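You operate a simulated robot arm through the tools that you are given. There is no shell and no other tool. Be economical: measure what you need, move in short steps, check, and stop when the job is done.

You run a simulated two-armed robot. Do the job below in one go: nothing can be reset, and whatever is moved stays where it is left.

Task
Wipe up the spill on the table top with the grey napkin and put it back.

The check looks at the end state, three seconds after you hand in, the way a careful person would. Anything else that was tipped, shoved, dropped, spilled or broken makes it a failure. Flat cloth is picked up by pressing the open fingertips on it (5 to 10 N) and closing them slowly along it; thin cloth reads only 2 to 8 mm in the jaws.

Robot
Two 6-joint arms with three-finger grippers on one trunk, on a base that drives. Base frame: it is fixed to the floor where the robot stands at the start and does not move with it; the origin is under the middle of the robot, x ahead of it, y to its left, z up. Lengths are in m, angles in degrees, forces in N, time in s.
The left shoulder is at the start at [0.04, 0.147, 1.357], the right one opposite. With the tool pointing down near the work surface each hand reaches from about 0.22 to 0.44 m from the robot's upright axis, wherever it stands, measured 20 degrees to its own side. Payload 2.69 kg a hand.
The TCP of each hand is the grasp point between the finger pads, 0.029 m short of the fingertips. In the tool frame z runs along the fingers and y along their closing line. Largest opening 0.12 m; the body of the gripper starts 0.078 m behind the TCP.
Orientation is that of the tool frame in the base frame, as a unit quaternion [x, y, z, w]. With the fingers straight down and closing along the base's y, the tool's x points along the base's -x, its y along +y and its z along -z.

Tools
- The arms move only by the tool nudge_tool. It takes "left_deltas", "right_deltas" or both (then of equal length, played together; a hand with none holds still); each is a list that holds one entry, the list of rows, each a list of 7 numbers: the gripper command, from -1 (shut) to 1 (fully open), values between in proportion, then the shift along the tool's x, y, z in cm, then the turn, a rotation vector about the tool's x, y, z in degrees. In form: [[[hand, x, y, z, wx, wy, wz], ...]]. A call has 1 to 20 rows; each row is the pose to reach, as a shift and turn from the pose commanded when the call began, along the tool's axes at that moment. A row lasts 0.2 s, in which the tool goes at most 0.05 m and 8.6 degrees; a call with a longer step from one row to the next is refused whole, and so is a gripper value outside its range. A pose out of reach is approached as far as the arm can. The call stops where the force on the tool passes 40 N (or 10 N more than at its start, if that is more) or the arm is blocked; 0.2 s more then pass. The fingers move at their own pace and stop on an object; they squeeze with about 39 N. The grip force told is the motor's: it shows also when the fingers shut on nothing. Time passes only in rows, and 0.2 s behind the last, so rows that repeat a pose let the fingers close. The reply holds the time, the measured pose of the TCP, the force on the tool along the base axes, the opening and the grip force, in the units named above and with some noise, with the torque about the TCP (base axes, N m) and any sound that the robot's microphone picked up, and new pictures: "show" is both (left out), scene, wrist or none (wrist: the cameras of the hands that moved).
- Cameras (640 x 400 px; columns grow to the right, rows downward): "scene" is now at [0.0906, 0.0069, 1.5533]; the picture's right is [0.11, -0.99, 0.00], its down [-0.85, -0.09, -0.52] and it looks along [0.52, 0.06, -0.85] (base axes); focal length 248 px, centre (320, 200). "left" rides on the left gripper at [0.063, 0, -0.104] in its tool frame; the picture's right is [0.00, 1.00, 0.00], its down [-0.83, 0.00, -0.56] and it looks along [-0.56, 0.00, 0.83] (tool axes); focal length 275 px, centre (320, 200). "right" rides on the right gripper at [0.063, 0, -0.104] in its tool frame; the picture's right is [0.01, 1.00, 0.00], its down [-0.83, 0.00, -0.56] and it looks along [-0.56, 0.00, 0.83] (tool axes); focal length 275 px, centre (320, 200). There is no depth. A picture from a camera that has moved, and an enlarged one, comes with that camera's place and axes in the base frame and with its lens.
- slide_trunk(by): slides the trunk up (or, below 0, down) by that many m; the arms and the scene camera ride with it, the base frame stays. It gives what a move gives, with no picture.
- drive_base(legs): drives the robot by 1 to 6 legs, each [ahead, turn to the left] in m and degrees, along the robot's own axes; the way and the turn of a leg run together, so that a leg with both is an arc; at most 1.5 m and 180 degrees a leg. The arms and the cameras ride along, it lands a little off, and it stops where it bumps. It gives what a move gives, and a new picture of the scene camera.
- pan_tilt(pan, tilt): turns the head with the scene camera to pan (to the left, within 86 degrees either way) and tilt (down, from -29 to 69), counted from straight ahead of the robot. It gives what a move gives, and a new picture of the scene camera.
- inspect(camera, box): a new picture of the part [left, top, right, bottom] of that camera's present view, enlarged. It takes no simulated time.
- finish_job(): hands the job in; it is judged then, once.

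Work in short steps. Places have to be worked out from the pictures, the camera data and where the tool is seen: move nearer, look again, correct. Check each grasp and each placing, and mend what went wrong. You have 120 turns and 260 pictures in all, those below and enlarged ones among them. Open the grippers and draw the arms clear of the work before you hand the job in, unless the task says otherwise; then end with one line.

The tools are called after "Call:" as a command line: name --argument value ..., lists and objects as JSON in quotes. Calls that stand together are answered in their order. nudge_tool: Moves the arms, as the interface text tells. Its arguments: {"type":"object","properties":{"left_deltas":{"type":"array"},"right_deltas":{"type":"array"},"show":{"type":"string","enum":["both","scene","wrist","none"]}},"required":[]} The other tools are called the same way: slide_trunk (by) slides the trunk up or down; drive_base (legs) drives the base; pan_tilt (pan, tilt) turns the head that bears the scene camera; inspect (camera, box) takes an enlarged picture of a part of a camera's view; finish_job () hands the job in.

At the start:

```text
clock: 0.0
left_position: [0.5056, 0.1948, 1.0296]
left_tcp_rot: [0.0, 1.0, 0.0, 0.0]
left_force: [1.5, -0.8, 0.3]
left_ft_torque: [0.02, 0.0, -0.03]
left_width: 0.1202
left_gripper_force: 0.1
right_position: [0.4775, -0.2315, 0.9577]
right_tcp_rot: [0.0, 1.0, 0.0, 0.0]
right_force: [-0.6, -0.4, 0.3]
right_ft_torque: [0.01, -0.01, 0.03]
right_width: 0.12
right_gripper_force: 0.1
trunk travel left (down, up): [-0.484, 0.014]
robot x, y, heading: [0.0007, -0.0018, -0.1]
head pan, tilt: [6.2, 58.6]
```

scene: 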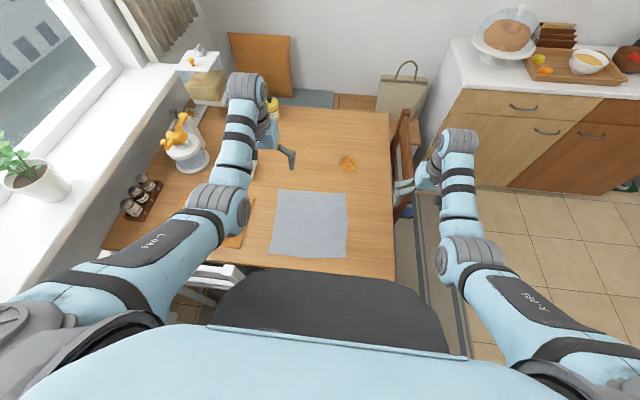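
right: 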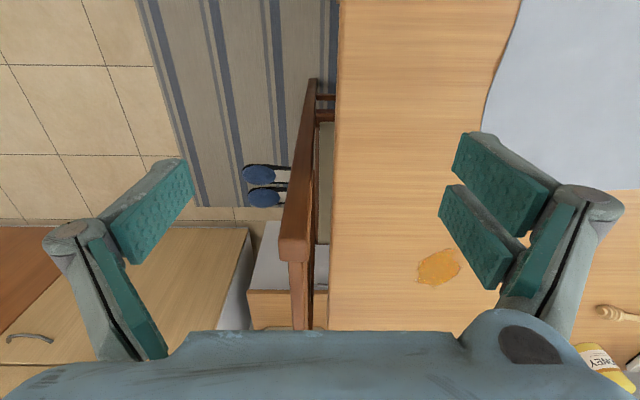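
left: 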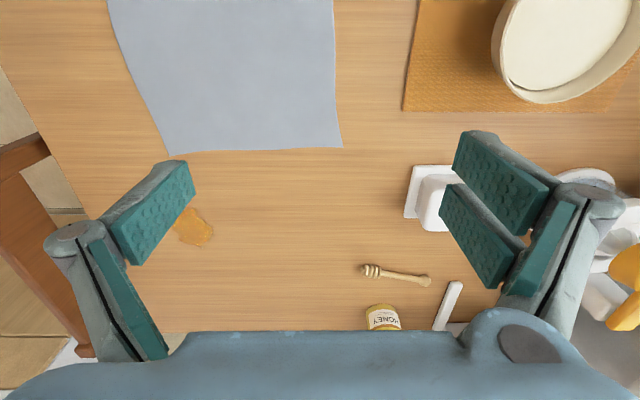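

The table top works out to about z 0.76, the napkin spans x 0.35–0.61 and y -0.04–0.22, and the spill is near (0.76, -0.03). I'll tilt the head further down to see the table edge and how much room the base has.

Call:
pan_tilt --pan 0 --tilt 69

Call:
inspect --camera "scene" --box '[220, 80, 460, 290]'

Call:
pan_tilt --pan -45 --tilt 50

```text
clock: 0.7
left_position: [0.505, 0.1958, 1.0291]
left_tcp_rot: [0.0, 1.0, 0.0, -0.001]
left_force: [-0.1, -0.4, -0.6]
left_ft_torque: [0.02, -0.01, 0.0]
left_width: 0.12
left_gripper_force: 0.0
right_position: [0.4782, -0.2319, 0.958]
right_tcp_rot: [0.001, 1.0, 0.0, 0.0]
right_force: [-0.3, 0.6, -1.5]
right_ft_torque: [0.01, 0.01, 0.01]
right_width: 0.12
right_gripper_force: 0.0
trunk travel left (down, up): [-0.484, 0.014]
robot x, y, heading: [-0.0002, 0.0008, 0.3]
head pan, tilt: [0.0, 68.8]
camera scene: at [0.0787, -0.0005, 1.5424], right [0.0, -1.0, 0.0], down [-0.93, 0.0, -0.36], along [0.36, 0.0, -0.93], focal length 248 px, centre (320, 200)
```

scene: 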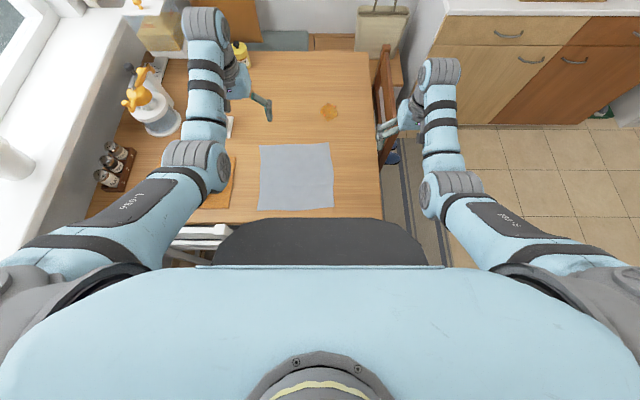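

```text
1.90 times, centred on (340, 185) of scene
camera zoom: at [0.0787, -0.0005, 1.5424], right [0.0, -1.0, 0.0], down [-0.93, 0.0, -0.36], along [0.36, 0.0, -0.93], focal length 473 px, centre (282, 229)
```

zoom: 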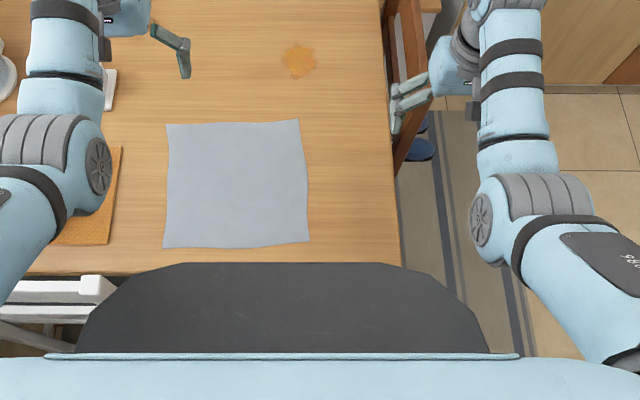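

```text
clock: 1.8
left_position: [0.5047, 0.1958, 1.0297]
left_tcp_rot: [0.001, 1.0, 0.0, 0.0]
left_force: [-0.4, -0.4, -0.5]
left_ft_torque: [-0.02, -0.02, 0.02]
left_width: 0.1201
left_gripper_force: 0.1
right_position: [0.4789, -0.2313, 0.9587]
right_tcp_rot: [0.0, 1.0, 0.0, 0.0]
right_force: [1.1, 0.6, 0.0]
right_ft_torque: [-0.01, -0.01, -0.03]
right_width: 0.1198
right_gripper_force: 0.1
trunk travel left (down, up): [-0.484, 0.014]
robot x, y, heading: [-0.0008, -0.0004, -0.1]
head pan, tilt: [-45.0, 50.0]
camera scene: at [0.0772, -0.0548, 1.5642], right [-0.71, -0.71, 0.0], down [-0.54, 0.54, -0.64], along [0.45, -0.45, -0.77], focal length 248 px, centre (320, 200)
```

scene: 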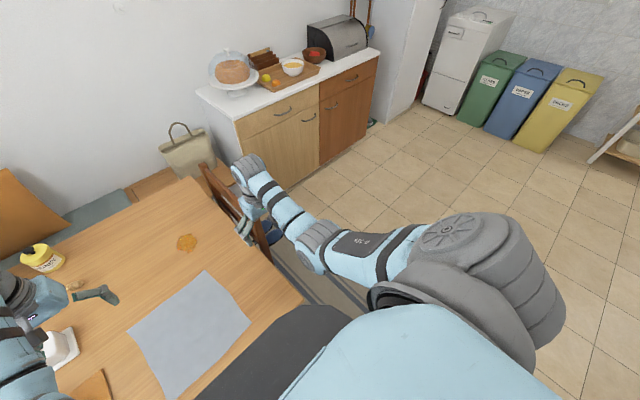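

The black front part of the robot sits close to the table edge, at about x 0.31. I'll move the right hand inward over the table, clear of the chair, and see what happens to the view when the trunk drops a little.

Call:
nudge_tool --right_deltas '[[[1, 0, 4, -2, 0, 0, 0], [1, 0, 8, -4, 0, 0, 0], [1, 0, 12, -5, 0, 0, 0], [1, 0, 14, -5, 0, 0, 0]]]' --show "wrist"

Call:
slide_trunk --by -0.06

Call:
pan_tilt --pan 0 --tilt 69

Call:
inspect --camera "scene" --box '[220, 80, 460, 290]'

```text
clock: 2.8
left_position: [0.5053, 0.1969, 1.0304]
left_tcp_rot: [0.001, 1.0, 0.0, 0.0]
left_force: [-0.1, 0.0, 0.1]
left_ft_torque: [0.03, 0.02, 0.0]
left_width: 0.12
left_gripper_force: 0.0
right_position: [0.4778, -0.0921, 1.0089]
right_tcp_rot: [0.0, 1.0, 0.0, -0.001]
right_force: [-0.8, 0.2, -1.1]
right_ft_torque: [-0.02, 0.0, -0.01]
right_width: 0.1198
right_gripper_force: 0.0
trunk travel left (down, up): [-0.484, 0.014]
robot x, y, heading: [0.0006, -0.0022, -0.1]
head pan, tilt: [-45.0, 50.0]
camera right: at [0.4144, -0.092, 1.1133], right [-0.01, 1.0, 0.0], down [0.83, 0.0, 0.56], along [0.56, 0.0, -0.83], focal length 275 px, centre (320, 200)
```

right: 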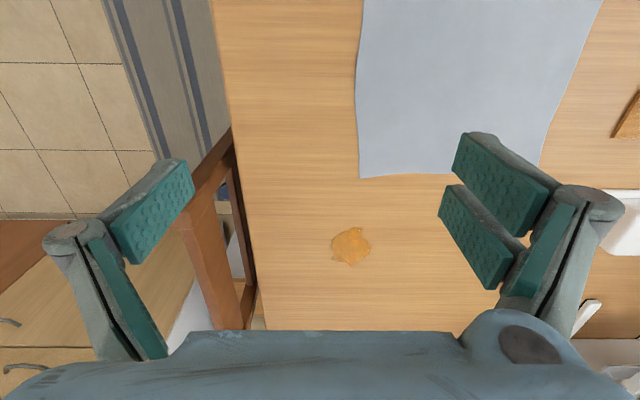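

```text
clock: 3.8
left_position: [0.5067, 0.1964, 0.9697]
left_tcp_rot: [-0.001, 1.0, 0.0, 0.0]
left_force: [-0.3, -0.6, 0.3]
left_ft_torque: [0.0, -0.01, 0.03]
left_width: 0.1201
left_gripper_force: 0.0
right_position: [0.4779, -0.0923, 0.9479]
right_tcp_rot: [-0.001, 1.0, 0.0, 0.0]
right_force: [-0.1, 0.3, -0.9]
right_ft_torque: [-0.01, -0.02, 0.01]
right_width: 0.1201
right_gripper_force: 0.1
trunk travel left (down, up): [-0.424, 0.074]
robot x, y, heading: [0.0027, -0.002, 0.1]
head pan, tilt: [-45.0, 50.0]
```

```text
clock: 5.0
left_position: [0.5051, 0.1967, 0.9697]
left_tcp_rot: [0.0, 1.0, 0.0, 0.0]
left_force: [0.2, -0.8, -0.4]
left_ft_torque: [0.03, 0.0, 0.01]
left_width: 0.1198
left_gripper_force: 0.1
right_position: [0.478, -0.0919, 0.9476]
right_tcp_rot: [-0.001, 1.0, 0.001, 0.0]
right_force: [-1.2, 0.2, -0.4]
right_ft_torque: [0.02, -0.03, 0.0]
right_width: 0.1201
right_gripper_force: 0.0
trunk travel left (down, up): [-0.424, 0.074]
robot x, y, heading: [0.0002, 0.0003, 0.1]
head pan, tilt: [0.0, 68.8]
camera scene: at [0.0788, -0.0004, 1.4824], right [0.0, -1.0, 0.0], down [-0.93, 0.0, -0.36], along [0.36, 0.0, -0.93], focal length 248 px, centre (320, 200)
```

scene: 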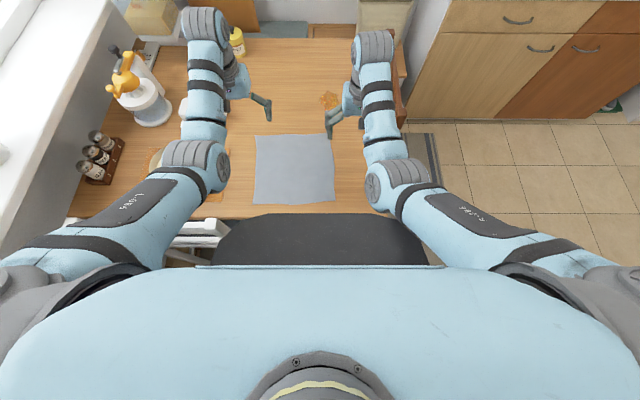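

```text
1.90 times, centred on (340, 185) of scene
camera zoom: at [0.0788, -0.0004, 1.4824], right [0.0, -1.0, 0.0], down [-0.93, 0.0, -0.36], along [0.36, 0.0, -0.93], focal length 473 px, centre (282, 229)
```

zoom: 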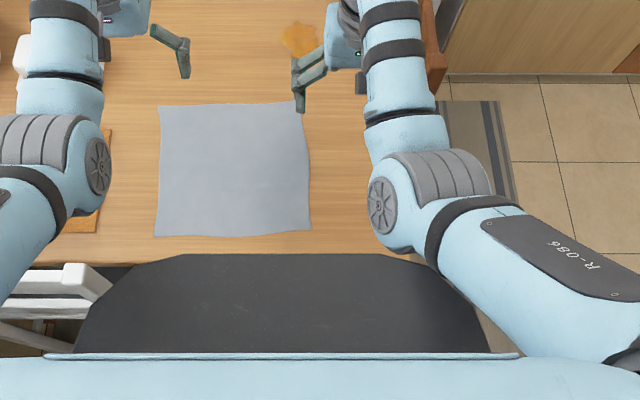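

The dark front is fixed to the base and sits just at the table edge, so I won't drive forward. I'll lower the trunk instead to gain reach, and first raise both hands so nothing on the table gets touched.

Call:
nudge_tool --left_deltas '[[[1, 0, 0, -4, 0, 0, 0], [1, 0, 0, -8, 0, 0, 0], [1, 0, 0, -12, 0, 0, 0], [1, 0, 0, -16, 0, 0, 0]]]' --right_deltas '[[[1, 0, 0, -3, 0, 0, 0], [1, 0, 0, -6, 0, 0, 0], [1, 0, 0, -9, 0, 0, 0], [1, 0, 0, -12, 0, 0, 0]]]' --show "scene"

```text
clock: 6.0
left_position: [0.5602, 0.194, 1.1295]
left_tcp_rot: [-0.001, 1.0, 0.0, 0.0]
left_force: [-0.4, 0.9, 0.2]
left_ft_torque: [0.01, -0.01, 0.04]
left_width: 0.1202
left_gripper_force: 0.0
left hand out of reach, approached as far as the arm can: row 1, 2, 3, 4
right_position: [0.5248, -0.0782, 1.0526]
right_tcp_rot: [0.0, 1.0, 0.0, 0.0]
right_force: [0.0, 0.6, 0.6]
right_ft_torque: [-0.01, 0.03, -0.01]
right_width: 0.1199
right_gripper_force: 0.0
right hand out of reach, approached as far as the arm can: row 1, 2, 3, 4
trunk travel left (down, up): [-0.424, 0.074]
robot x, y, heading: [0.0011, 0.0005, 0.1]
head pan, tilt: [0.0, 68.8]
camera scene: at [0.0779, -0.0006, 1.4825], right [0.0, -1.0, 0.0], down [-0.93, 0.0, -0.36], along [0.36, 0.0, -0.93], focal length 248 px, centre (320, 200)
```

scene: 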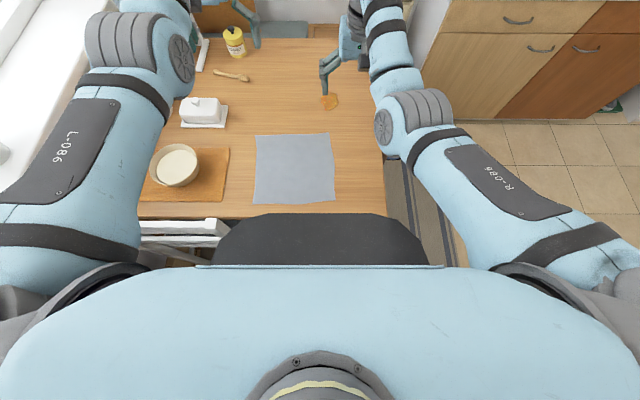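

The hands can't fold closer in at that height; with the shoulder lower, the reachable zone moves outward, which suits the spill. I'll lower the trunk by 0.15 and look.

Call:
slide_trunk --by -0.15

Call:
pan_tilt --pan 0 --tilt 50

```text
clock: 7.7
left_position: [0.5615, 0.1948, 0.9786]
left_tcp_rot: [0.0, 1.0, 0.001, -0.001]
left_force: [0.9, -0.6, 0.1]
left_ft_torque: [0.01, -0.01, -0.01]
left_width: 0.1199
left_gripper_force: 0.0
right_position: [0.5265, -0.0794, 0.9015]
right_tcp_rot: [0.0, 1.0, -0.001, 0.0]
right_force: [-0.5, 0.7, 0.6]
right_ft_torque: [0.0, 0.02, -0.02]
right_width: 0.12
right_gripper_force: 0.1
trunk travel left (down, up): [-0.274, 0.224]
robot x, y, heading: [0.0003, -0.0005, -0.0]
head pan, tilt: [0.0, 68.8]
```

```text
clock: 8.5
left_position: [0.5612, 0.1933, 0.9787]
left_tcp_rot: [-0.001, 1.0, 0.0, -0.001]
left_force: [0.5, -0.8, -0.2]
left_ft_torque: [-0.01, -0.02, -0.02]
left_width: 0.1197
left_gripper_force: 0.0
right_position: [0.5254, -0.0785, 0.9012]
right_tcp_rot: [0.0, 1.0, 0.0, 0.0]
right_force: [-0.5, -0.2, 0.6]
right_ft_torque: [-0.03, 0.0, -0.01]
right_width: 0.1198
right_gripper_force: 0.1
trunk travel left (down, up): [-0.274, 0.224]
robot x, y, heading: [0.0006, -0.0007, -0.1]
head pan, tilt: [0.0, 50.0]
camera scene: at [0.0997, -0.0003, 1.3541], right [0.0, -1.0, 0.0], down [-0.77, 0.0, -0.64], along [0.64, 0.0, -0.77], focal length 248 px, centre (320, 200)
```

scene: 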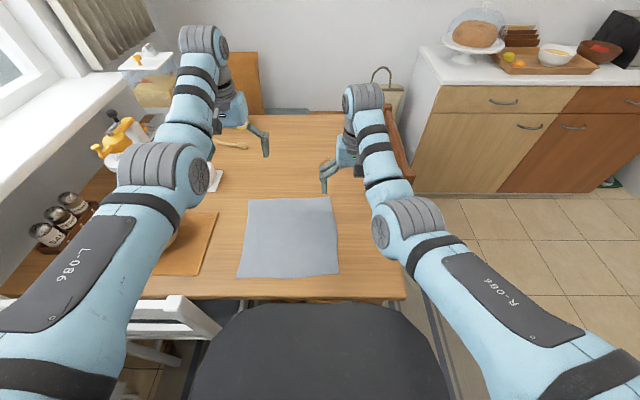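

Clear so far. I'll test the right hand's tool-down reach by moving it forward above the spill.

Call:
nudge_tool --right_deltas '[[[1, -4.5, 1, 0, 0, 0, 0], [1, -9, 2, 0, 0, 0, 0], [1, -13.5, 3, 0, 0, 0, 0], [1, -18, 4, 0, 0, 0, 0], [1, -22, 5, 0, 0, 0, 0], [1, -22, 5, 0, 0, 0, 0]]]'

```text
clock: 9.9
left_position: [0.5615, 0.1944, 0.9783]
left_tcp_rot: [0.0, 1.0, 0.0, -0.001]
left_force: [-0.3, -0.7, -0.8]
left_ft_torque: [0.01, -0.01, 0.03]
left_width: 0.1198
left_gripper_force: 0.0
right_position: [0.5558, -0.0729, 0.9006]
right_tcp_rot: [0.0, 1.0, 0.001, 0.0]
right_force: [-0.2, 0.0, -0.2]
right_ft_torque: [-0.01, 0.02, 0.02]
right_width: 0.1199
right_gripper_force: 0.0
right hand out of reach, approached as far as the arm can: row 1, 2, 3, 4, 5, 6
trunk travel left (down, up): [-0.274, 0.224]
robot x, y, heading: [-0.0008, 0.0016, -0.0]
head pan, tilt: [0.0, 50.0]
camera scene: at [0.0998, -0.0003, 1.3541], right [0.0, -1.0, 0.0], down [-0.77, 0.0, -0.64], along [0.64, 0.0, -0.77], focal length 248 px, centre (320, 200)
camera right: at [0.4919, -0.0738, 1.0049], right [-0.01, 1.0, 0.0], down [0.83, 0.0, 0.56], along [0.56, 0.0, -0.83], focal length 275 px, centre (320, 200)
```

scene: 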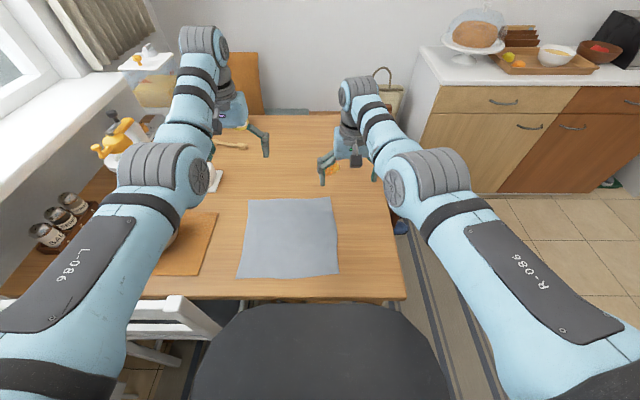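
right: 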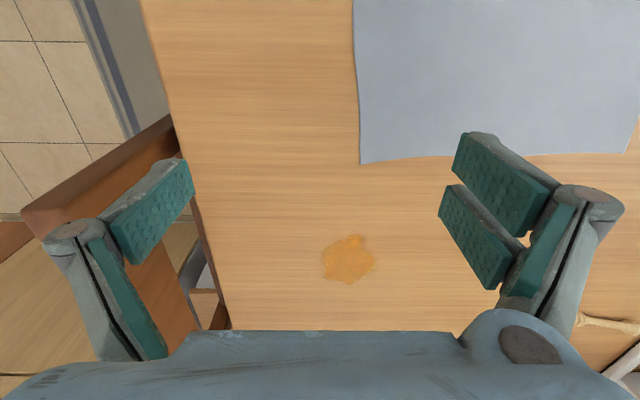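

With the tool straight down it only reaches x≈0.56. I'll tilt the fingers forward by about 32° and push further out to see how much that helps.

Call:
nudge_tool --right_deltas '[[[1, -3, 1, 0, 0, -8, 0], [1, -6, 2, 0, 0, -16, 0], [1, -9, 3, 0, 0, -24, 0], [1, -13, 4, 0, 0, -32, 0], [1, -16, 4, 0, 0, -32, 0], [1, -16, 4, 0, 0, -32, 0]]]'

```text
clock: 11.3
left_position: [0.5607, 0.1941, 0.9776]
left_tcp_rot: [0.0, 1.0, 0.0, -0.001]
left_force: [0.1, -0.8, 0.1]
left_ft_torque: [-0.01, 0.01, -0.01]
left_width: 0.1202
left_gripper_force: 0.1
right_position: [0.6595, -0.0466, 0.8988]
right_tcp_rot: [0.001, 0.961, 0.0, 0.275]
right_force: [0.7, 1.2, -0.1]
right_ft_torque: [0.01, -0.02, 0.0]
right_width: 0.1201
right_gripper_force: 0.0
right hand out of reach, approached as far as the arm can: row 2, 3, 4, 5, 6
trunk travel left (down, up): [-0.274, 0.224]
robot x, y, heading: [-0.0046, 0.0002, -0.1]
head pan, tilt: [0.0, 50.0]
camera scene: at [0.0997, -0.0003, 1.3541], right [0.0, -1.0, 0.0], down [-0.77, 0.0, -0.64], along [0.64, 0.0, -0.77], focal length 248 px, centre (320, 200)
camera right: at [0.5503, -0.0468, 0.9539], right [0.0, 1.0, 0.0], down [0.41, 0.0, 0.91], along [0.91, 0.0, -0.41], focal length 275 px, centre (320, 200)
```

scene: 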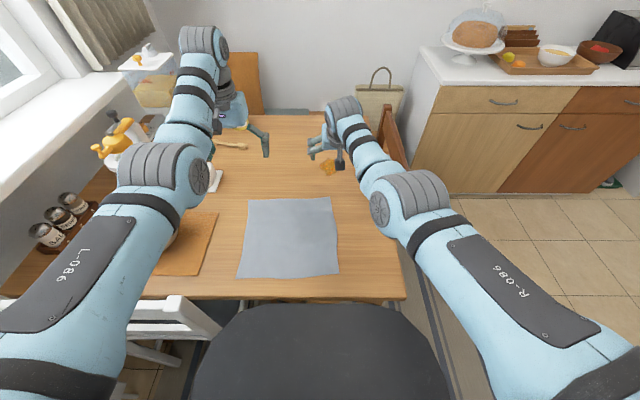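
right: 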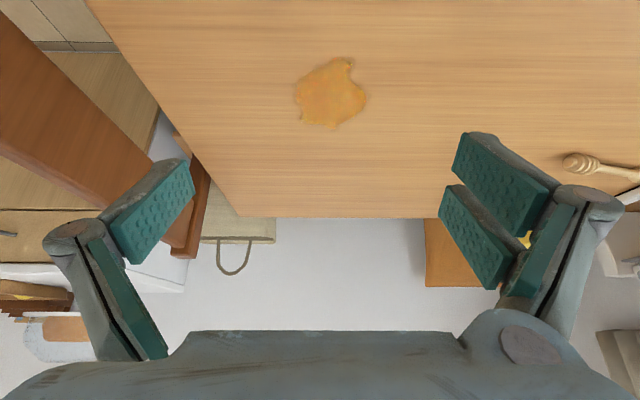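

With a 32° tilt the tip reaches about x 0.675, and the spill lies at x 0.70–0.79, y -0.07–0.00. I'll take a closer look at the gap between the base and the table edge before choosing how to get the rest.

Call:
inspect --camera "scene" --box '[160, 260, 480, 400]'

Call:
pan_tilt --pan 0 --tilt 69

Call:
inspect --camera "scene" --box '[200, 160, 440, 290]'

```text
2.00 times, centred on (320, 330) of scene
camera zoom: at [0.0997, -0.0003, 1.3541], right [0.0, -1.0, 0.0], down [-0.77, 0.0, -0.64], along [0.64, 0.0, -0.77], focal length 497 px, centre (320, -60)
```

zoom: 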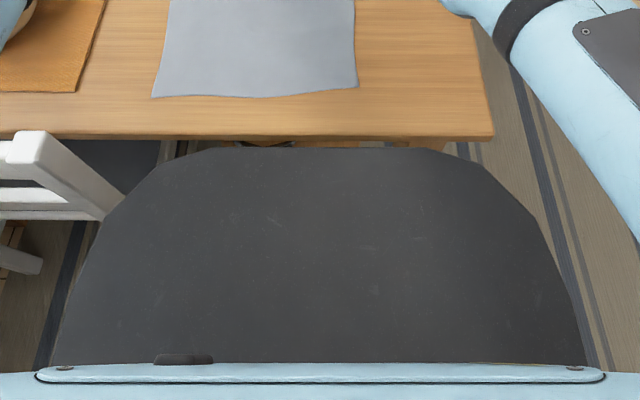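

```text
clock: 12.2
left_position: [0.5612, 0.1943, 0.9785]
left_tcp_rot: [0.0, 1.0, 0.0, -0.001]
left_force: [0.1, 0.2, 0.5]
left_ft_torque: [-0.01, 0.0, -0.01]
left_width: 0.12
left_gripper_force: 0.0
right_position: [0.6595, -0.0457, 0.898]
right_tcp_rot: [0.0, 0.961, -0.001, 0.276]
right_force: [0.6, 0.0, -0.2]
right_ft_torque: [-0.03, -0.01, 0.01]
right_width: 0.1202
right_gripper_force: 0.0
trunk travel left (down, up): [-0.274, 0.224]
robot x, y, heading: [-0.0024, -0.0002, 0.2]
head pan, tilt: [0.0, 68.8]
camera scene: at [0.0788, -0.0003, 1.3322], right [0.0, -1.0, 0.0], down [-0.93, 0.0, -0.36], along [0.36, 0.0, -0.93], focal length 248 px, centre (320, 200)
```

scene: 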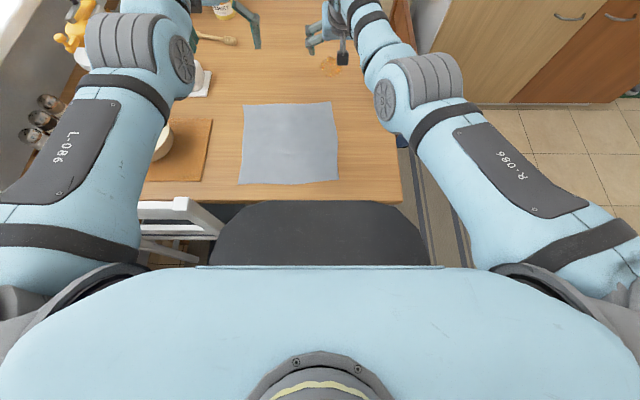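

```text
2.67 times, centred on (320, 225) of scene
camera zoom: at [0.0788, -0.0003, 1.3322], right [0.0, -1.0, 0.0], down [-0.93, 0.0, -0.36], along [0.36, 0.0, -0.93], focal length 662 px, centre (320, 133)
```

zoom: 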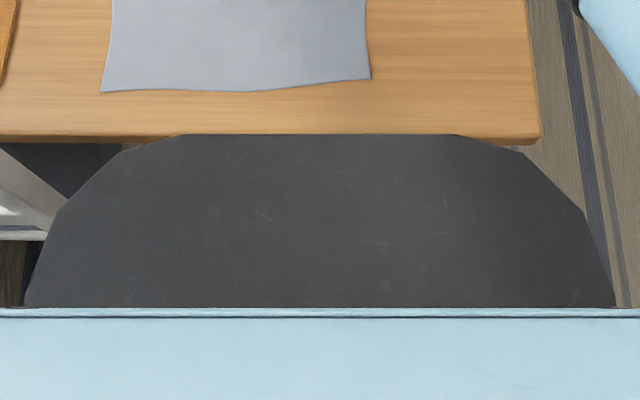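

The base front is curved and only a few cm from the table, so I won't drive. I'll lower the trunk a bit more and increase the tilt to about 48°, aiming for the far side of the spill while still above the table.

Call:
slide_trunk --by -0.06

Call:
nudge_tool --right_deltas '[[[1, -3, 0, 0, 0, -8, 0], [1, -6, 0, 2, 0, -16, 0], [1, -8, 0, 4, 0, -16, 0], [1, -10, 0, 6, 0, -16, 0], [1, -10, 0, 6, 0, -16, 0]]]'

```text
clock: 13.2
left_position: [0.5606, 0.1947, 0.9175]
left_tcp_rot: [0.0, 1.0, 0.0, -0.001]
left_force: [0.1, 0.0, -0.7]
left_ft_torque: [0.0, 0.03, 0.0]
left_width: 0.12
left_gripper_force: 0.0
right_position: [0.6592, -0.0465, 0.84]
right_tcp_rot: [-0.001, 0.961, 0.001, 0.276]
right_force: [0.0, -0.1, 1.3]
right_ft_torque: [0.02, 0.0, 0.0]
right_width: 0.1198
right_gripper_force: 0.1
trunk travel left (down, up): [-0.214, 0.284]
robot x, y, heading: [0.0006, 0.0015, -0.0]
head pan, tilt: [0.0, 68.8]
```

```text
clock: 14.3
left_position: [0.562, 0.1948, 0.9192]
left_tcp_rot: [0.0, 1.0, 0.0, 0.0]
left_force: [0.5, -0.6, 0.3]
left_ft_torque: [-0.01, 0.0, -0.02]
left_width: 0.12
left_gripper_force: 0.1
right_position: [0.7066, -0.0543, 0.8526]
right_tcp_rot: [0.001, 0.913, -0.001, 0.407]
right_force: [-0.2, 0.4, -0.4]
right_ft_torque: [0.01, -0.01, 0.0]
right_width: 0.1199
right_gripper_force: 0.0
right hand out of reach, approached as far as the arm can: row 2, 3, 4, 5
trunk travel left (down, up): [-0.214, 0.284]
robot x, y, heading: [-0.0008, -0.0008, 0.1]
head pan, tilt: [0.0, 68.8]
camera scene: at [0.0787, -0.0003, 1.2728], right [0.0, -1.0, 0.0], down [-0.93, 0.0, -0.36], along [0.36, 0.0, -0.93], focal length 248 px, centre (320, 200)
camera right: at [0.5877, -0.0548, 0.8772], right [0.0, 1.0, 0.0], down [0.14, 0.0, 0.99], along [0.99, 0.0, -0.14], focal length 275 px, centre (320, 200)
```

scene: 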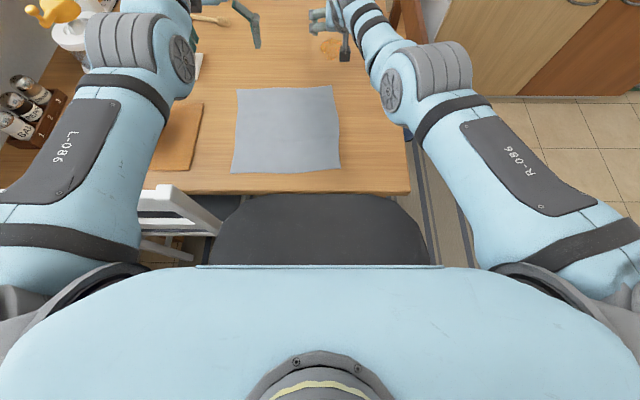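
right: 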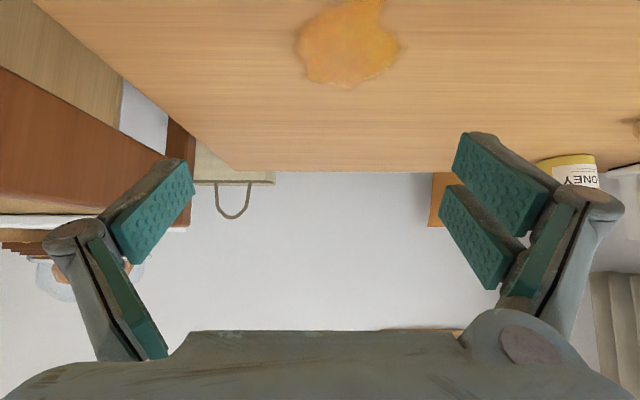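

At 48° the tip gets to x≈0.73. I'll lower the trunk 0.03 and try 60° to see if the tip gets to the far edge of the spill (x≈0.79) while still clear of the table.

Call:
slide_trunk --by -0.03

Call:
nudge_tool --right_deltas '[[[1, -2, 0, 2.2, 0, -6, 0], [1, -4, 0, 4.5, 0, -12, 0], [1, -4, 0, 4.5, 0, -12, 0]]]'

```text
clock: 15.1
left_position: [0.5611, 0.1936, 0.8876]
left_tcp_rot: [-0.002, 1.0, 0.0, -0.001]
left_force: [-0.4, -0.6, 0.7]
left_ft_torque: [0.01, -0.01, -0.02]
left_width: 0.1201
left_gripper_force: 0.0
right_position: [0.7077, -0.0544, 0.8242]
right_tcp_rot: [0.0, 0.913, 0.0, 0.407]
right_force: [1.4, -0.2, 0.3]
right_ft_torque: [0.0, 0.01, 0.01]
right_width: 0.1198
right_gripper_force: 0.0
trunk travel left (down, up): [-0.184, 0.314]
robot x, y, heading: [-0.0026, -0.0003, 0.0]
head pan, tilt: [0.0, 68.8]
```

```text
clock: 15.9
left_position: [0.561, 0.1927, 0.8887]
left_tcp_rot: [0.0, 1.0, 0.0, 0.0]
left_force: [0.8, 0.0, -0.4]
left_ft_torque: [0.01, 0.03, -0.02]
left_width: 0.12
left_gripper_force: 0.1
right_position: [0.7302, -0.0594, 0.8319]
right_tcp_rot: [0.0, 0.866, 0.0, 0.5]
right_force: [0.1, 0.4, 0.0]
right_ft_torque: [0.0, -0.01, 0.01]
right_width: 0.1201
right_gripper_force: 0.1
right hand out of reach, approached as far as the arm can: row 1, 2, 3
trunk travel left (down, up): [-0.184, 0.314]
robot x, y, heading: [0.0008, -0.0021, 0.1]
head pan, tilt: [0.0, 68.8]
camera scene: at [0.0787, -0.0007, 1.2428], right [0.0, -1.0, 0.0], down [-0.93, 0.0, -0.36], along [0.36, 0.0, -0.93], focal length 248 px, centre (320, 200)
camera right: at [0.6079, -0.0596, 0.8292], right [0.0, 1.0, 0.0], down [-0.07, 0.0, 1.0], along [1.0, 0.0, 0.07], focal length 275 px, centre (320, 200)
```

scene: 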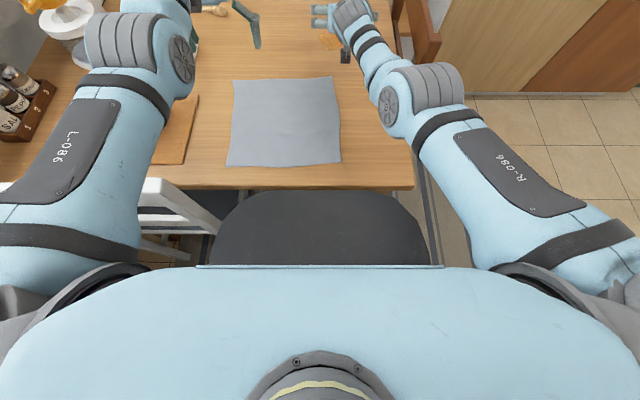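
right: 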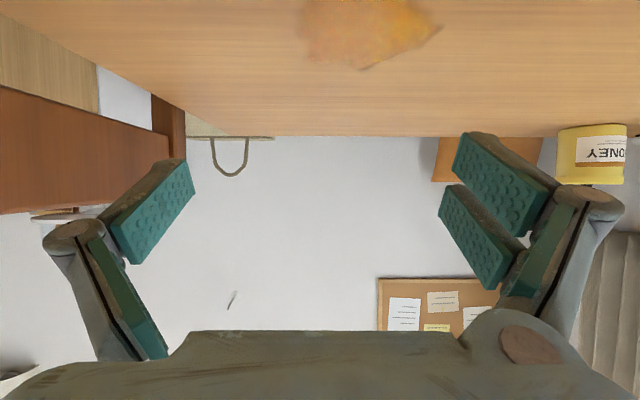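

At 60° the tip reaches x≈0.755, and a cloth flap ahead of the fingers will cover the last few cm. Now I'll bring the right hand back over the napkin's far-right part (x≈0.55, y≈0.03), nearly vertical and opened to 5 cm.

Call:
nudge_tool --right_deltas '[[[-0.17, 1.2, 1.5, -2.8, 0, 7.5, 0], [-0.17, 2.5, 3, -5.7, 0, 15, 0], [-0.17, 3.7, 4.5, -8.5, 0, 22.5, 0], [-0.17, 5, 6, -11.3, 0, 30, 0], [-0.17, 6.2, 7.5, -14.2, 0, 37.5, 0], [-0.17, 7.5, 9, -17, 0, 45, 0], [-0.17, 7.5, 9, -17, 0, 45, 0]]]'

```text
clock: 17.5
left_position: [0.5613, 0.1936, 0.8884]
left_tcp_rot: [0.0, 1.0, 0.0, -0.002]
left_force: [-0.7, -0.2, -0.2]
left_ft_torque: [0.0, 0.03, -0.05]
left_width: 0.12
left_gripper_force: 0.1
right_position: [0.5857, 0.0013, 0.852]
right_tcp_rot: [-0.001, 0.992, 0.001, 0.129]
right_force: [-0.4, -0.3, -0.1]
right_ft_torque: [0.03, -0.01, 0.02]
right_width: 0.0498
right_gripper_force: 0.1
right hand out of reach, approached as far as the arm can: row 3, 4, 5, 6, 7
trunk travel left (down, up): [-0.184, 0.314]
robot x, y, heading: [-0.0007, 0.0013, -0.1]
head pan, tilt: [0.0, 68.8]
camera scene: at [0.0789, -0.0007, 1.2428], right [0.0, -1.0, 0.0], down [-0.93, 0.0, -0.36], along [0.36, 0.0, -0.93], focal length 248 px, centre (320, 200)
camera right: at [0.4975, -0.0001, 0.9372], right [0.0, 1.0, 0.0], down [0.66, 0.0, 0.75], along [0.75, 0.0, -0.66], focal length 275 px, centre (320, 200)
```

scene: 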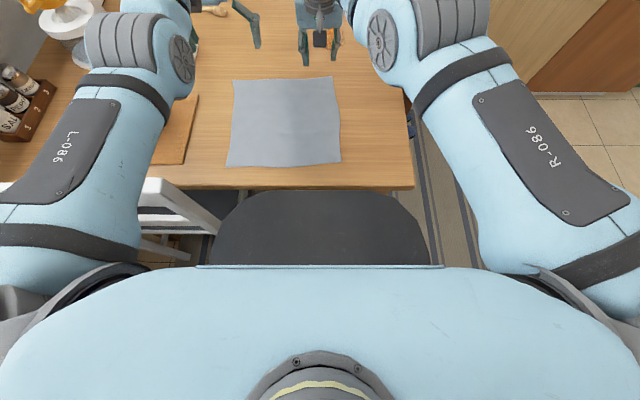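
right: 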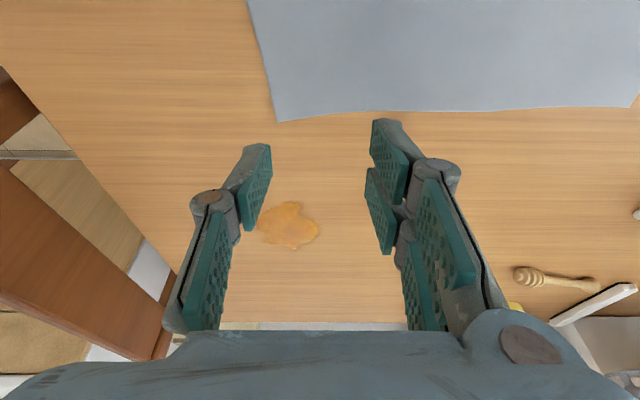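

The hand can't pull in further at this height, but going lower should free it. I'll come down 4 cm and back a little.

Call:
nudge_tool --right_deltas '[[[-0.17, 1, 0, 2, 0, 0, 0], [-0.17, 2, 1, 3, 0, 0, 0], [-0.17, 3.9, 2, 3.1, 0, 0, 0], [-0.17, 3.9, 2, 3.1, 0, 0, 0]]]'

```text
clock: 18.5
left_position: [0.5609, 0.1956, 0.8889]
left_tcp_rot: [-0.001, 1.0, 0.0, -0.001]
left_force: [-0.6, 0.4, -0.4]
left_ft_torque: [0.02, 0.03, 0.0]
left_width: 0.1202
left_gripper_force: 0.0
right_position: [0.5849, 0.001, 0.8134]
right_tcp_rot: [-0.001, 0.992, 0.001, 0.129]
right_force: [-0.5, -0.3, -0.4]
right_ft_torque: [-0.04, 0.01, 0.0]
right_width: 0.0498
right_gripper_force: 0.2
right hand out of reach, approached as far as the arm can: row 1, 2, 3, 4
trunk travel left (down, up): [-0.184, 0.314]
robot x, y, heading: [0.0004, 0.0006, -0.2]
head pan, tilt: [0.0, 68.8]
camera scene: at [0.0787, -0.0003, 1.2428], right [0.0, -1.0, 0.0], down [-0.93, 0.0, -0.36], along [0.36, 0.0, -0.93], focal length 248 px, centre (320, 200)
camera right: at [0.4965, 0.0, 0.8974], right [-0.01, 1.0, 0.0], down [0.66, 0.0, 0.75], along [0.75, 0.0, -0.66], focal length 275 px, centre (320, 200)
```

scene: 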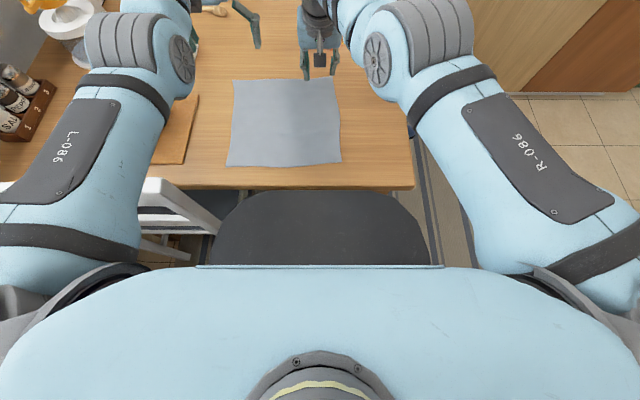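
right: 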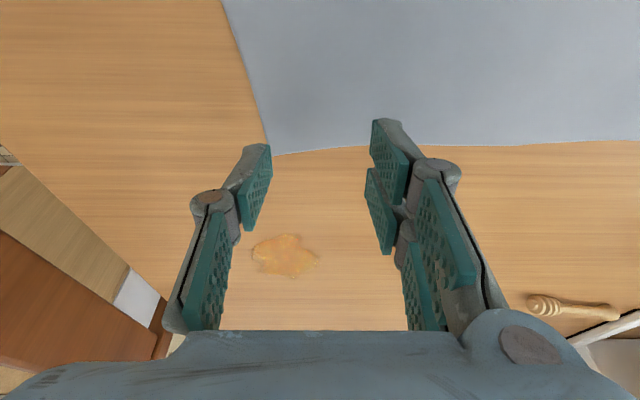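

The inward limit comes from the tilt and the low shoulder. I'll raise the trunk 0.05, straighten the tool to vertical and move in.

Call:
slide_trunk --by 0.05

Call:
nudge_tool --right_deltas '[[[-0.17, 1, 1, 2, 0, 7, 0], [-0.17, 3, 2, 3, 0, 14.8, 0], [-0.17, 5.5, 3, 4, 0, 14.8, 0], [-0.17, 5.5, 3, 4, 0, 14.8, 0]]]'

```text
clock: 19.4
left_position: [0.5618, 0.1943, 0.9383]
left_tcp_rot: [-0.001, 1.0, 0.0, -0.002]
left_force: [0.0, -0.1, 0.0]
left_ft_torque: [0.02, -0.02, 0.02]
left_width: 0.1202
left_gripper_force: 0.1
right_position: [0.585, 0.001, 0.863]
right_tcp_rot: [0.0, 0.992, 0.0, 0.13]
right_force: [0.6, -0.6, -0.1]
right_ft_torque: [0.0, 0.02, 0.01]
right_width: 0.05
right_gripper_force: 0.0
trunk travel left (down, up): [-0.234, 0.264]
robot x, y, heading: [-0.0032, 0.0014, -0.1]
head pan, tilt: [0.0, 68.8]
```

```text
clock: 20.4
left_position: [0.5604, 0.195, 0.9391]
left_tcp_rot: [0.0, 1.0, 0.0, 0.0]
left_force: [0.3, -0.3, -0.4]
left_ft_torque: [-0.01, -0.04, -0.02]
left_width: 0.1199
left_gripper_force: 0.1
right_position: [0.5243, 0.0016, 0.8117]
right_tcp_rot: [0.0, 1.0, 0.001, 0.0]
right_force: [-0.8, 0.8, 0.5]
right_ft_torque: [0.02, -0.02, 0.02]
right_width: 0.05
right_gripper_force: 0.0
right hand out of reach, approached as far as the arm can: row 1, 2, 3, 4
trunk travel left (down, up): [-0.234, 0.264]
robot x, y, heading: [-0.0006, -0.0025, -0.1]
head pan, tilt: [0.0, 68.8]
camera scene: at [0.0788, -0.0005, 1.2926], right [0.0, -1.0, 0.0], down [-0.93, 0.0, -0.36], along [0.36, 0.0, -0.93], focal length 248 px, centre (320, 200)
camera right: at [0.4604, 0.0002, 0.9167], right [-0.01, 1.0, 0.0], down [0.83, 0.0, 0.56], along [0.56, 0.01, -0.83], focal length 275 px, centre (320, 200)
```

scene: 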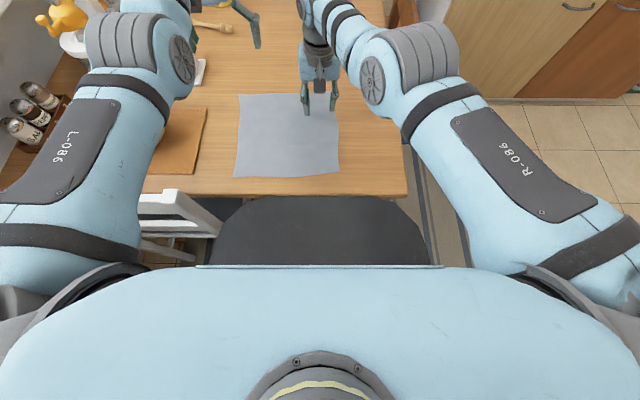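
right: 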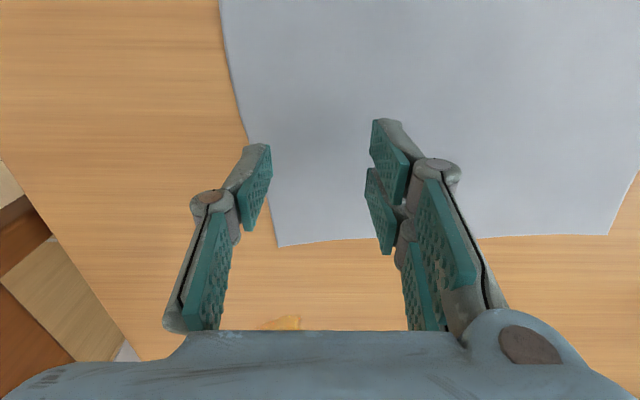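

The tool is vertical over the napkin with the right finger at its edge. I'll shift 3.5 cm left and drop 1.5 cm, just above the cloth.

Call:
nudge_tool --right_deltas '[[[-0.17, 0, 0.5, 1.5, 0, 0, 0], [-0.17, 0, 2, 1.5, 0, 0, 0], [-0.17, 0, 3.5, 1.5, 0, 0, 0], [-0.17, 0, 3.5, 1.5, 0, 0, 0]]]' --show "wrist"

```text
clock: 21.4
left_position: [0.5619, 0.1939, 0.9387]
left_tcp_rot: [-0.002, 1.0, 0.0, -0.002]
left_force: [0.1, 0.6, 0.3]
left_ft_torque: [-0.01, 0.02, 0.01]
left_width: 0.1202
left_gripper_force: 0.1
right_position: [0.5231, 0.0009, 0.7981]
right_tcp_rot: [0.0, 1.0, 0.002, 0.001]
right_force: [-0.3, 0.0, -0.3]
right_ft_torque: [0.02, 0.01, 0.01]
right_width: 0.0497
right_gripper_force: 0.2
right hand out of reach, approached as far as the arm can: row 1, 2, 3, 4
trunk travel left (down, up): [-0.234, 0.264]
robot x, y, heading: [0.0, 0.0008, -0.2]
head pan, tilt: [0.0, 68.8]
camera right: at [0.4592, 0.0004, 0.902], right [-0.01, 1.0, 0.0], down [0.83, 0.0, 0.56], along [0.56, 0.0, -0.83], focal length 275 px, centre (320, 200)
```

right: 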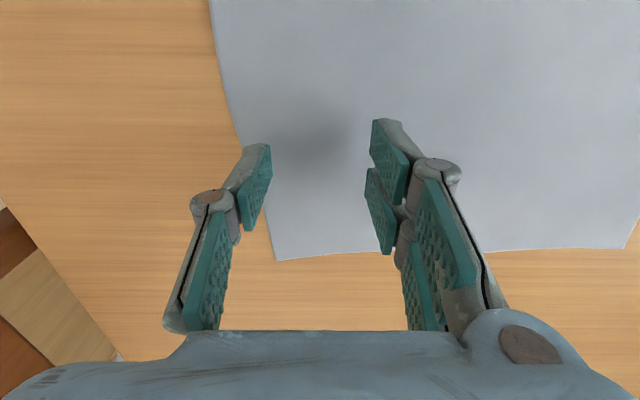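

Sideways motion is blocked at y≈0, but both fingertips are over the cloth near its right edge, which is enough. I'll lower gently until contact.

Call:
nudge_tool --right_deltas '[[[-0.2, 0, 0, 0.3, 0, 0, 0], [-0.2, 0, 0, 0.6, 0, 0, 0], [-0.2, 0, 0, 0.8, 0, 0, 0]]]' --show "none"

```text
clock: 22.2
left_position: [0.5611, 0.1935, 0.9385]
left_tcp_rot: [0.0, 1.0, 0.0, 0.0]
left_force: [-0.7, -0.7, 0.3]
left_ft_torque: [0.01, 0.0, 0.0]
left_width: 0.12
left_gripper_force: 0.1
right_position: [0.522, 0.0013, 0.7894]
right_tcp_rot: [-0.001, 1.0, 0.001, 0.002]
right_force: [-0.5, -0.7, -0.8]
right_ft_torque: [-0.02, -0.01, 0.0]
right_width: 0.0481
right_gripper_force: 0.1
trunk travel left (down, up): [-0.234, 0.264]
robot x, y, heading: [0.0044, -0.0015, 0.0]
head pan, tilt: [0.0, 68.8]
```

No contact yet at tip z 0.760. I'll keep lowering in 2 mm steps.

Call:
nudge_tool --right_deltas '[[[-0.2, 0, 0, 0.2, 0, 0, 0], [-0.2, 0, 0, 0.4, 0, 0, 0], [-0.2, 0, 0, 0.5, 0, 0, 0]]]' --show "none"

```text
clock: 23.0
left_position: [0.5613, 0.1938, 0.9378]
left_tcp_rot: [0.0, 1.0, 0.0, -0.001]
left_force: [0.1, 0.1, 0.1]
left_ft_torque: [0.01, 0.0, 0.01]
left_width: 0.12
left_gripper_force: 0.0
right_position: [0.5219, -0.0004, 0.7856]
right_tcp_rot: [0.0, 1.0, 0.0, 0.001]
right_force: [-0.6, 0.9, 0.0]
right_ft_torque: [0.01, -0.02, -0.01]
right_width: 0.0481
right_gripper_force: 0.1
trunk travel left (down, up): [-0.234, 0.264]
robot x, y, heading: [-0.0021, -0.0023, 0.1]
head pan, tilt: [0.0, 68.8]
```

Still free at tip z≈0.7565, so I'll continue down slowly.

Call:
nudge_tool --right_deltas '[[[-0.2, 0, 0, 0.2, 0, 0, 0], [-0.2, 0, 0, 0.4, 0, 0, 0], [-0.2, 0, 0, 0.6, 0, 0, 0]]]' --show "wrist"

```text
clock: 23.8
left_position: [0.561, 0.1953, 0.9389]
left_tcp_rot: [-0.001, 1.0, 0.0, -0.002]
left_force: [0.1, 0.5, -0.7]
left_ft_torque: [0.01, 0.02, 0.0]
left_width: 0.12
left_gripper_force: 0.0
right_position: [0.521, -0.0012, 0.7793]
right_tcp_rot: [0.0, 1.0, 0.001, 0.001]
right_force: [0.5, 0.5, 1.2]
right_ft_torque: [-0.02, 0.0, 0.0]
right_width: 0.0482
right_gripper_force: 0.0
right hand out of reach, approached as far as the arm can: row 3
trunk travel left (down, up): [-0.234, 0.264]
robot x, y, heading: [0.0019, -0.0035, -0.2]
head pan, tilt: [0.0, 68.8]
camera right: at [0.4563, -0.0016, 0.8836], right [-0.01, 1.0, 0.0], down [0.83, 0.0, 0.56], along [0.56, 0.0, -0.83], focal length 275 px, centre (320, 200)
```

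right: 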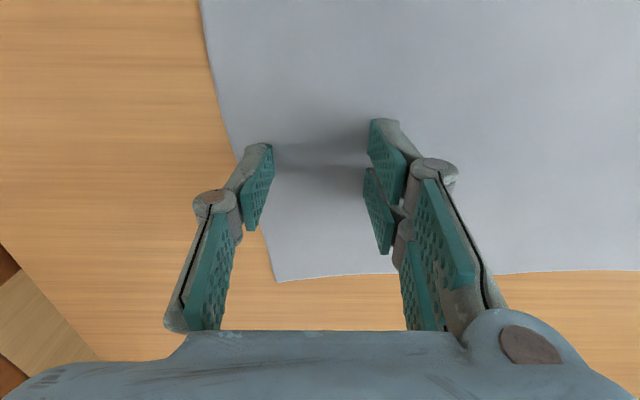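

The tips are about to touch at z≈0.75, but the outer finger is right at the cloth's edge. I'll lift 5 mm, then shift 2 cm left and 2 cm back, which the reach may allow now.

Call:
nudge_tool --right_deltas '[[[-0.2, 0, 0, -0.5, 0, 0, 0], [-0.2, 1, 1, -0.5, 0, 0, 0], [-0.2, 2, 2.2, -0.5, 0, 0, 0], [-0.2, 2, 2.2, -0.5, 0, 0, 0]]]' --show "wrist"

```text
clock: 24.8
left_position: [0.5609, 0.1942, 0.9389]
left_tcp_rot: [-0.001, 1.0, 0.0, -0.002]
left_force: [-0.3, -1.1, 0.1]
left_ft_torque: [0.0, 0.02, 0.0]
left_width: 0.12
left_gripper_force: 0.0
right_position: [0.5173, 0.0005, 0.7819]
right_tcp_rot: [0.0, 1.0, 0.001, 0.001]
right_force: [-0.2, 0.4, 0.2]
right_ft_torque: [0.01, -0.01, 0.01]
right_width: 0.0482
right_gripper_force: 0.2
right hand out of reach, approached as far as the arm can: row 2, 3, 4
trunk travel left (down, up): [-0.234, 0.264]
robot x, y, heading: [0.002, -0.0, -0.1]
head pan, tilt: [0.0, 68.8]
camera right: at [0.4543, 0.0002, 0.8868], right [-0.01, 1.0, 0.0], down [0.83, 0.0, 0.56], along [0.56, 0.0, -0.83], focal length 275 px, centre (320, 200)
```

right: 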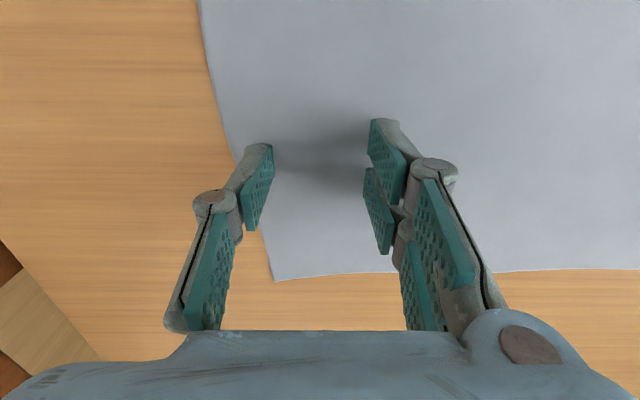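

The block seems to be a wrist limit, so I'll yaw the tool 15° to line up with the arm while shifting left.

Call:
nudge_tool --right_deltas '[[[-0.2, 0, 0, -0.5, 0, 0, -7], [-0.2, 0, 1, -0.5, 0, 0, -14], [-0.2, 0, 2.2, -0.5, 0, 0, -15], [-0.2, 0, 2.2, -0.5, 0, 0, -15]]]' --show "wrist"

```text
clock: 25.8
left_position: [0.5612, 0.1936, 0.9391]
left_tcp_rot: [0.0, 1.0, 0.0, 0.0]
left_force: [-0.7, 0.3, 0.2]
left_ft_torque: [-0.02, 0.0, 0.02]
left_width: 0.1202
left_gripper_force: 0.0
right_position: [0.5185, 0.0011, 0.7861]
right_tcp_rot: [-0.132, 0.991, 0.001, 0.002]
right_force: [-0.5, 0.1, 0.4]
right_ft_torque: [0.0, 0.0, 0.01]
right_width: 0.0479
right_gripper_force: 0.1
right hand out of reach, approached as far as the arm can: row 2, 3, 4
trunk travel left (down, up): [-0.234, 0.264]
robot x, y, heading: [-0.0009, 0.0007, -0.2]
head pan, tilt: [0.0, 68.8]
camera right: at [0.4578, -0.0161, 0.8907], right [-0.27, 0.96, 0.0], down [0.8, 0.22, 0.56], along [0.54, 0.15, -0.83], focal length 275 px, centre (320, 200)
```

right: 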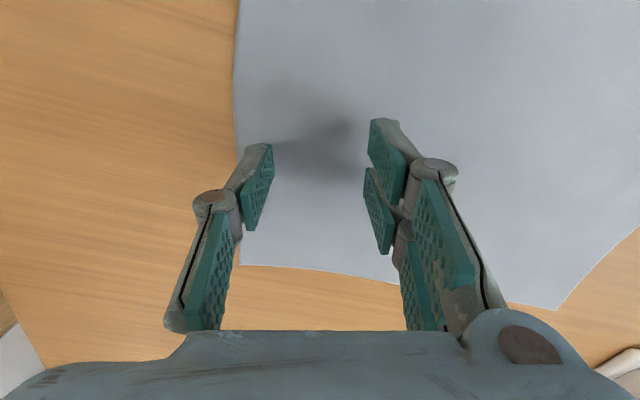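

The midline is a hard limit for this arm, but the cloth edge (y≈-0.043) is about 1 cm outside the outer finger, so this works. I'll narrow slightly to 4 cm and press down until I read contact.

Call:
nudge_tool --right_deltas '[[[-0.33, 0, 0, 0.3, 0, 0, 0], [-0.33, 0, 0, 0.6, 0, 0, 0], [-0.33, 0, 0, 0.8, 0, 0, 0], [-0.33, 0, 0, 1.0, 0, 0, 0], [-0.33, 0, 0, 1.2, 0, 0, 0]]]' --show "none"

```text
clock: 27.0
left_position: [0.5574, 0.194, 0.9411]
left_tcp_rot: [-0.002, 1.0, 0.0, 0.001]
left_force: [-0.1, -0.9, 0.1]
left_ft_torque: [0.0, 0.01, -0.01]
left_width: 0.1201
left_gripper_force: 0.1
right_position: [0.5183, 0.0019, 0.7794]
right_tcp_rot: [-0.131, 0.991, 0.001, 0.007]
right_force: [5.4, 4.2, 36.9]
right_ft_torque: [0.24, 0.12, -0.06]
right_width: 0.042
right_gripper_force: 6.0
trunk travel left (down, up): [-0.234, 0.264]
robot x, y, heading: [-0.0034, -0.002, -0.3]
head pan, tilt: [0.0, 68.8]
```

Contact: the table is at tip z≈0.750, and 37 N is too much. I'll back off 4 mm to get into the 5–10 N range.

Call:
nudge_tool --right_deltas '[[[-0.33, 0, 0, -0.2, 0, 0, 0], [-0.33, 0, 0, -0.4, 0, 0, 0]]]' --show "none"

```text
clock: 27.6
left_position: [0.5595, 0.195, 0.9402]
left_tcp_rot: [-0.001, 1.0, 0.0, 0.0]
left_force: [-0.1, 0.6, 0.1]
left_ft_torque: [-0.01, 0.0, 0.03]
left_width: 0.12
left_gripper_force: 0.0
right_position: [0.5175, 0.0012, 0.779]
right_tcp_rot: [-0.131, 0.991, 0.0, 0.002]
right_force: [-0.2, 0.1, 14.5]
right_ft_torque: [0.23, 0.02, 0.04]
right_width: 0.04
right_gripper_force: 0.0
trunk travel left (down, up): [-0.234, 0.264]
robot x, y, heading: [0.0014, 0.0027, -0.2]
head pan, tilt: [0.0, 68.8]
```

The press is at 14.5 N; I'll raise 1 mm more and close slowly along the cloth.

Call:
nudge_tool --right_deltas '[[[-0.33, 0, 0, -0.1, 0, 0, 0], [-0.4, 0, 0, -0.1, 0, 0, 0], [-0.5, 0, 0, -0.1, 0, 0, 0], [-0.6, 0, 0, -0.1, 0, 0, 0], [-0.7, 0, 0, -0.1, 0, 0, 0], [-0.8, 0, 0, -0.1, 0, 0, 0], [-0.9, 0, 0, -0.1, 0, 0, 0], [-1, 0, 0, -0.1, 0, 0, 0], [-1, 0, 0, -0.1, 0, 0, 0], [-1, 0, 0, -0.1, 0, 0, 0]]]' --show "wrist"

```text
clock: 29.8
left_position: [0.561, 0.1941, 0.9387]
left_tcp_rot: [-0.001, 1.0, 0.0, -0.001]
left_force: [-0.5, 0.5, 1.2]
left_ft_torque: [0.0, 0.03, -0.05]
left_width: 0.1202
left_gripper_force: 0.0
right_position: [0.5198, 0.002, 0.7807]
right_tcp_rot: [-0.131, 0.991, 0.0, 0.001]
right_force: [0.1, 1.1, 1.9]
right_ft_torque: [-0.07, 0.02, -0.02]
right_width: 0.0029
right_gripper_force: 34.9
trunk travel left (down, up): [-0.234, 0.264]
robot x, y, heading: [0.001, 0.0002, 0.4]
head pan, tilt: [0.0, 68.8]
camera right: at [0.458, -0.016, 0.8845], right [-0.26, 0.96, 0.0], down [0.8, 0.22, 0.56], along [0.54, 0.15, -0.83], focal length 275 px, centre (320, 200)
```

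right: 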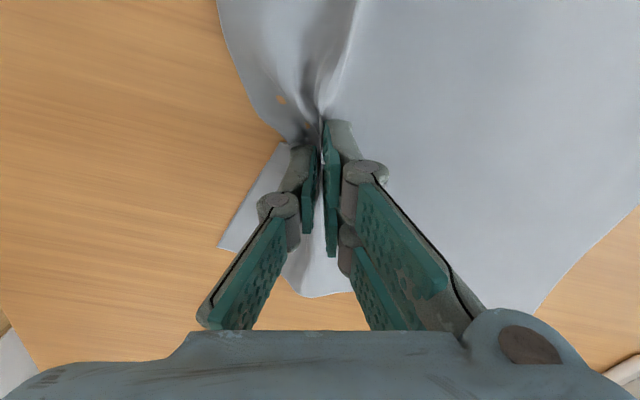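

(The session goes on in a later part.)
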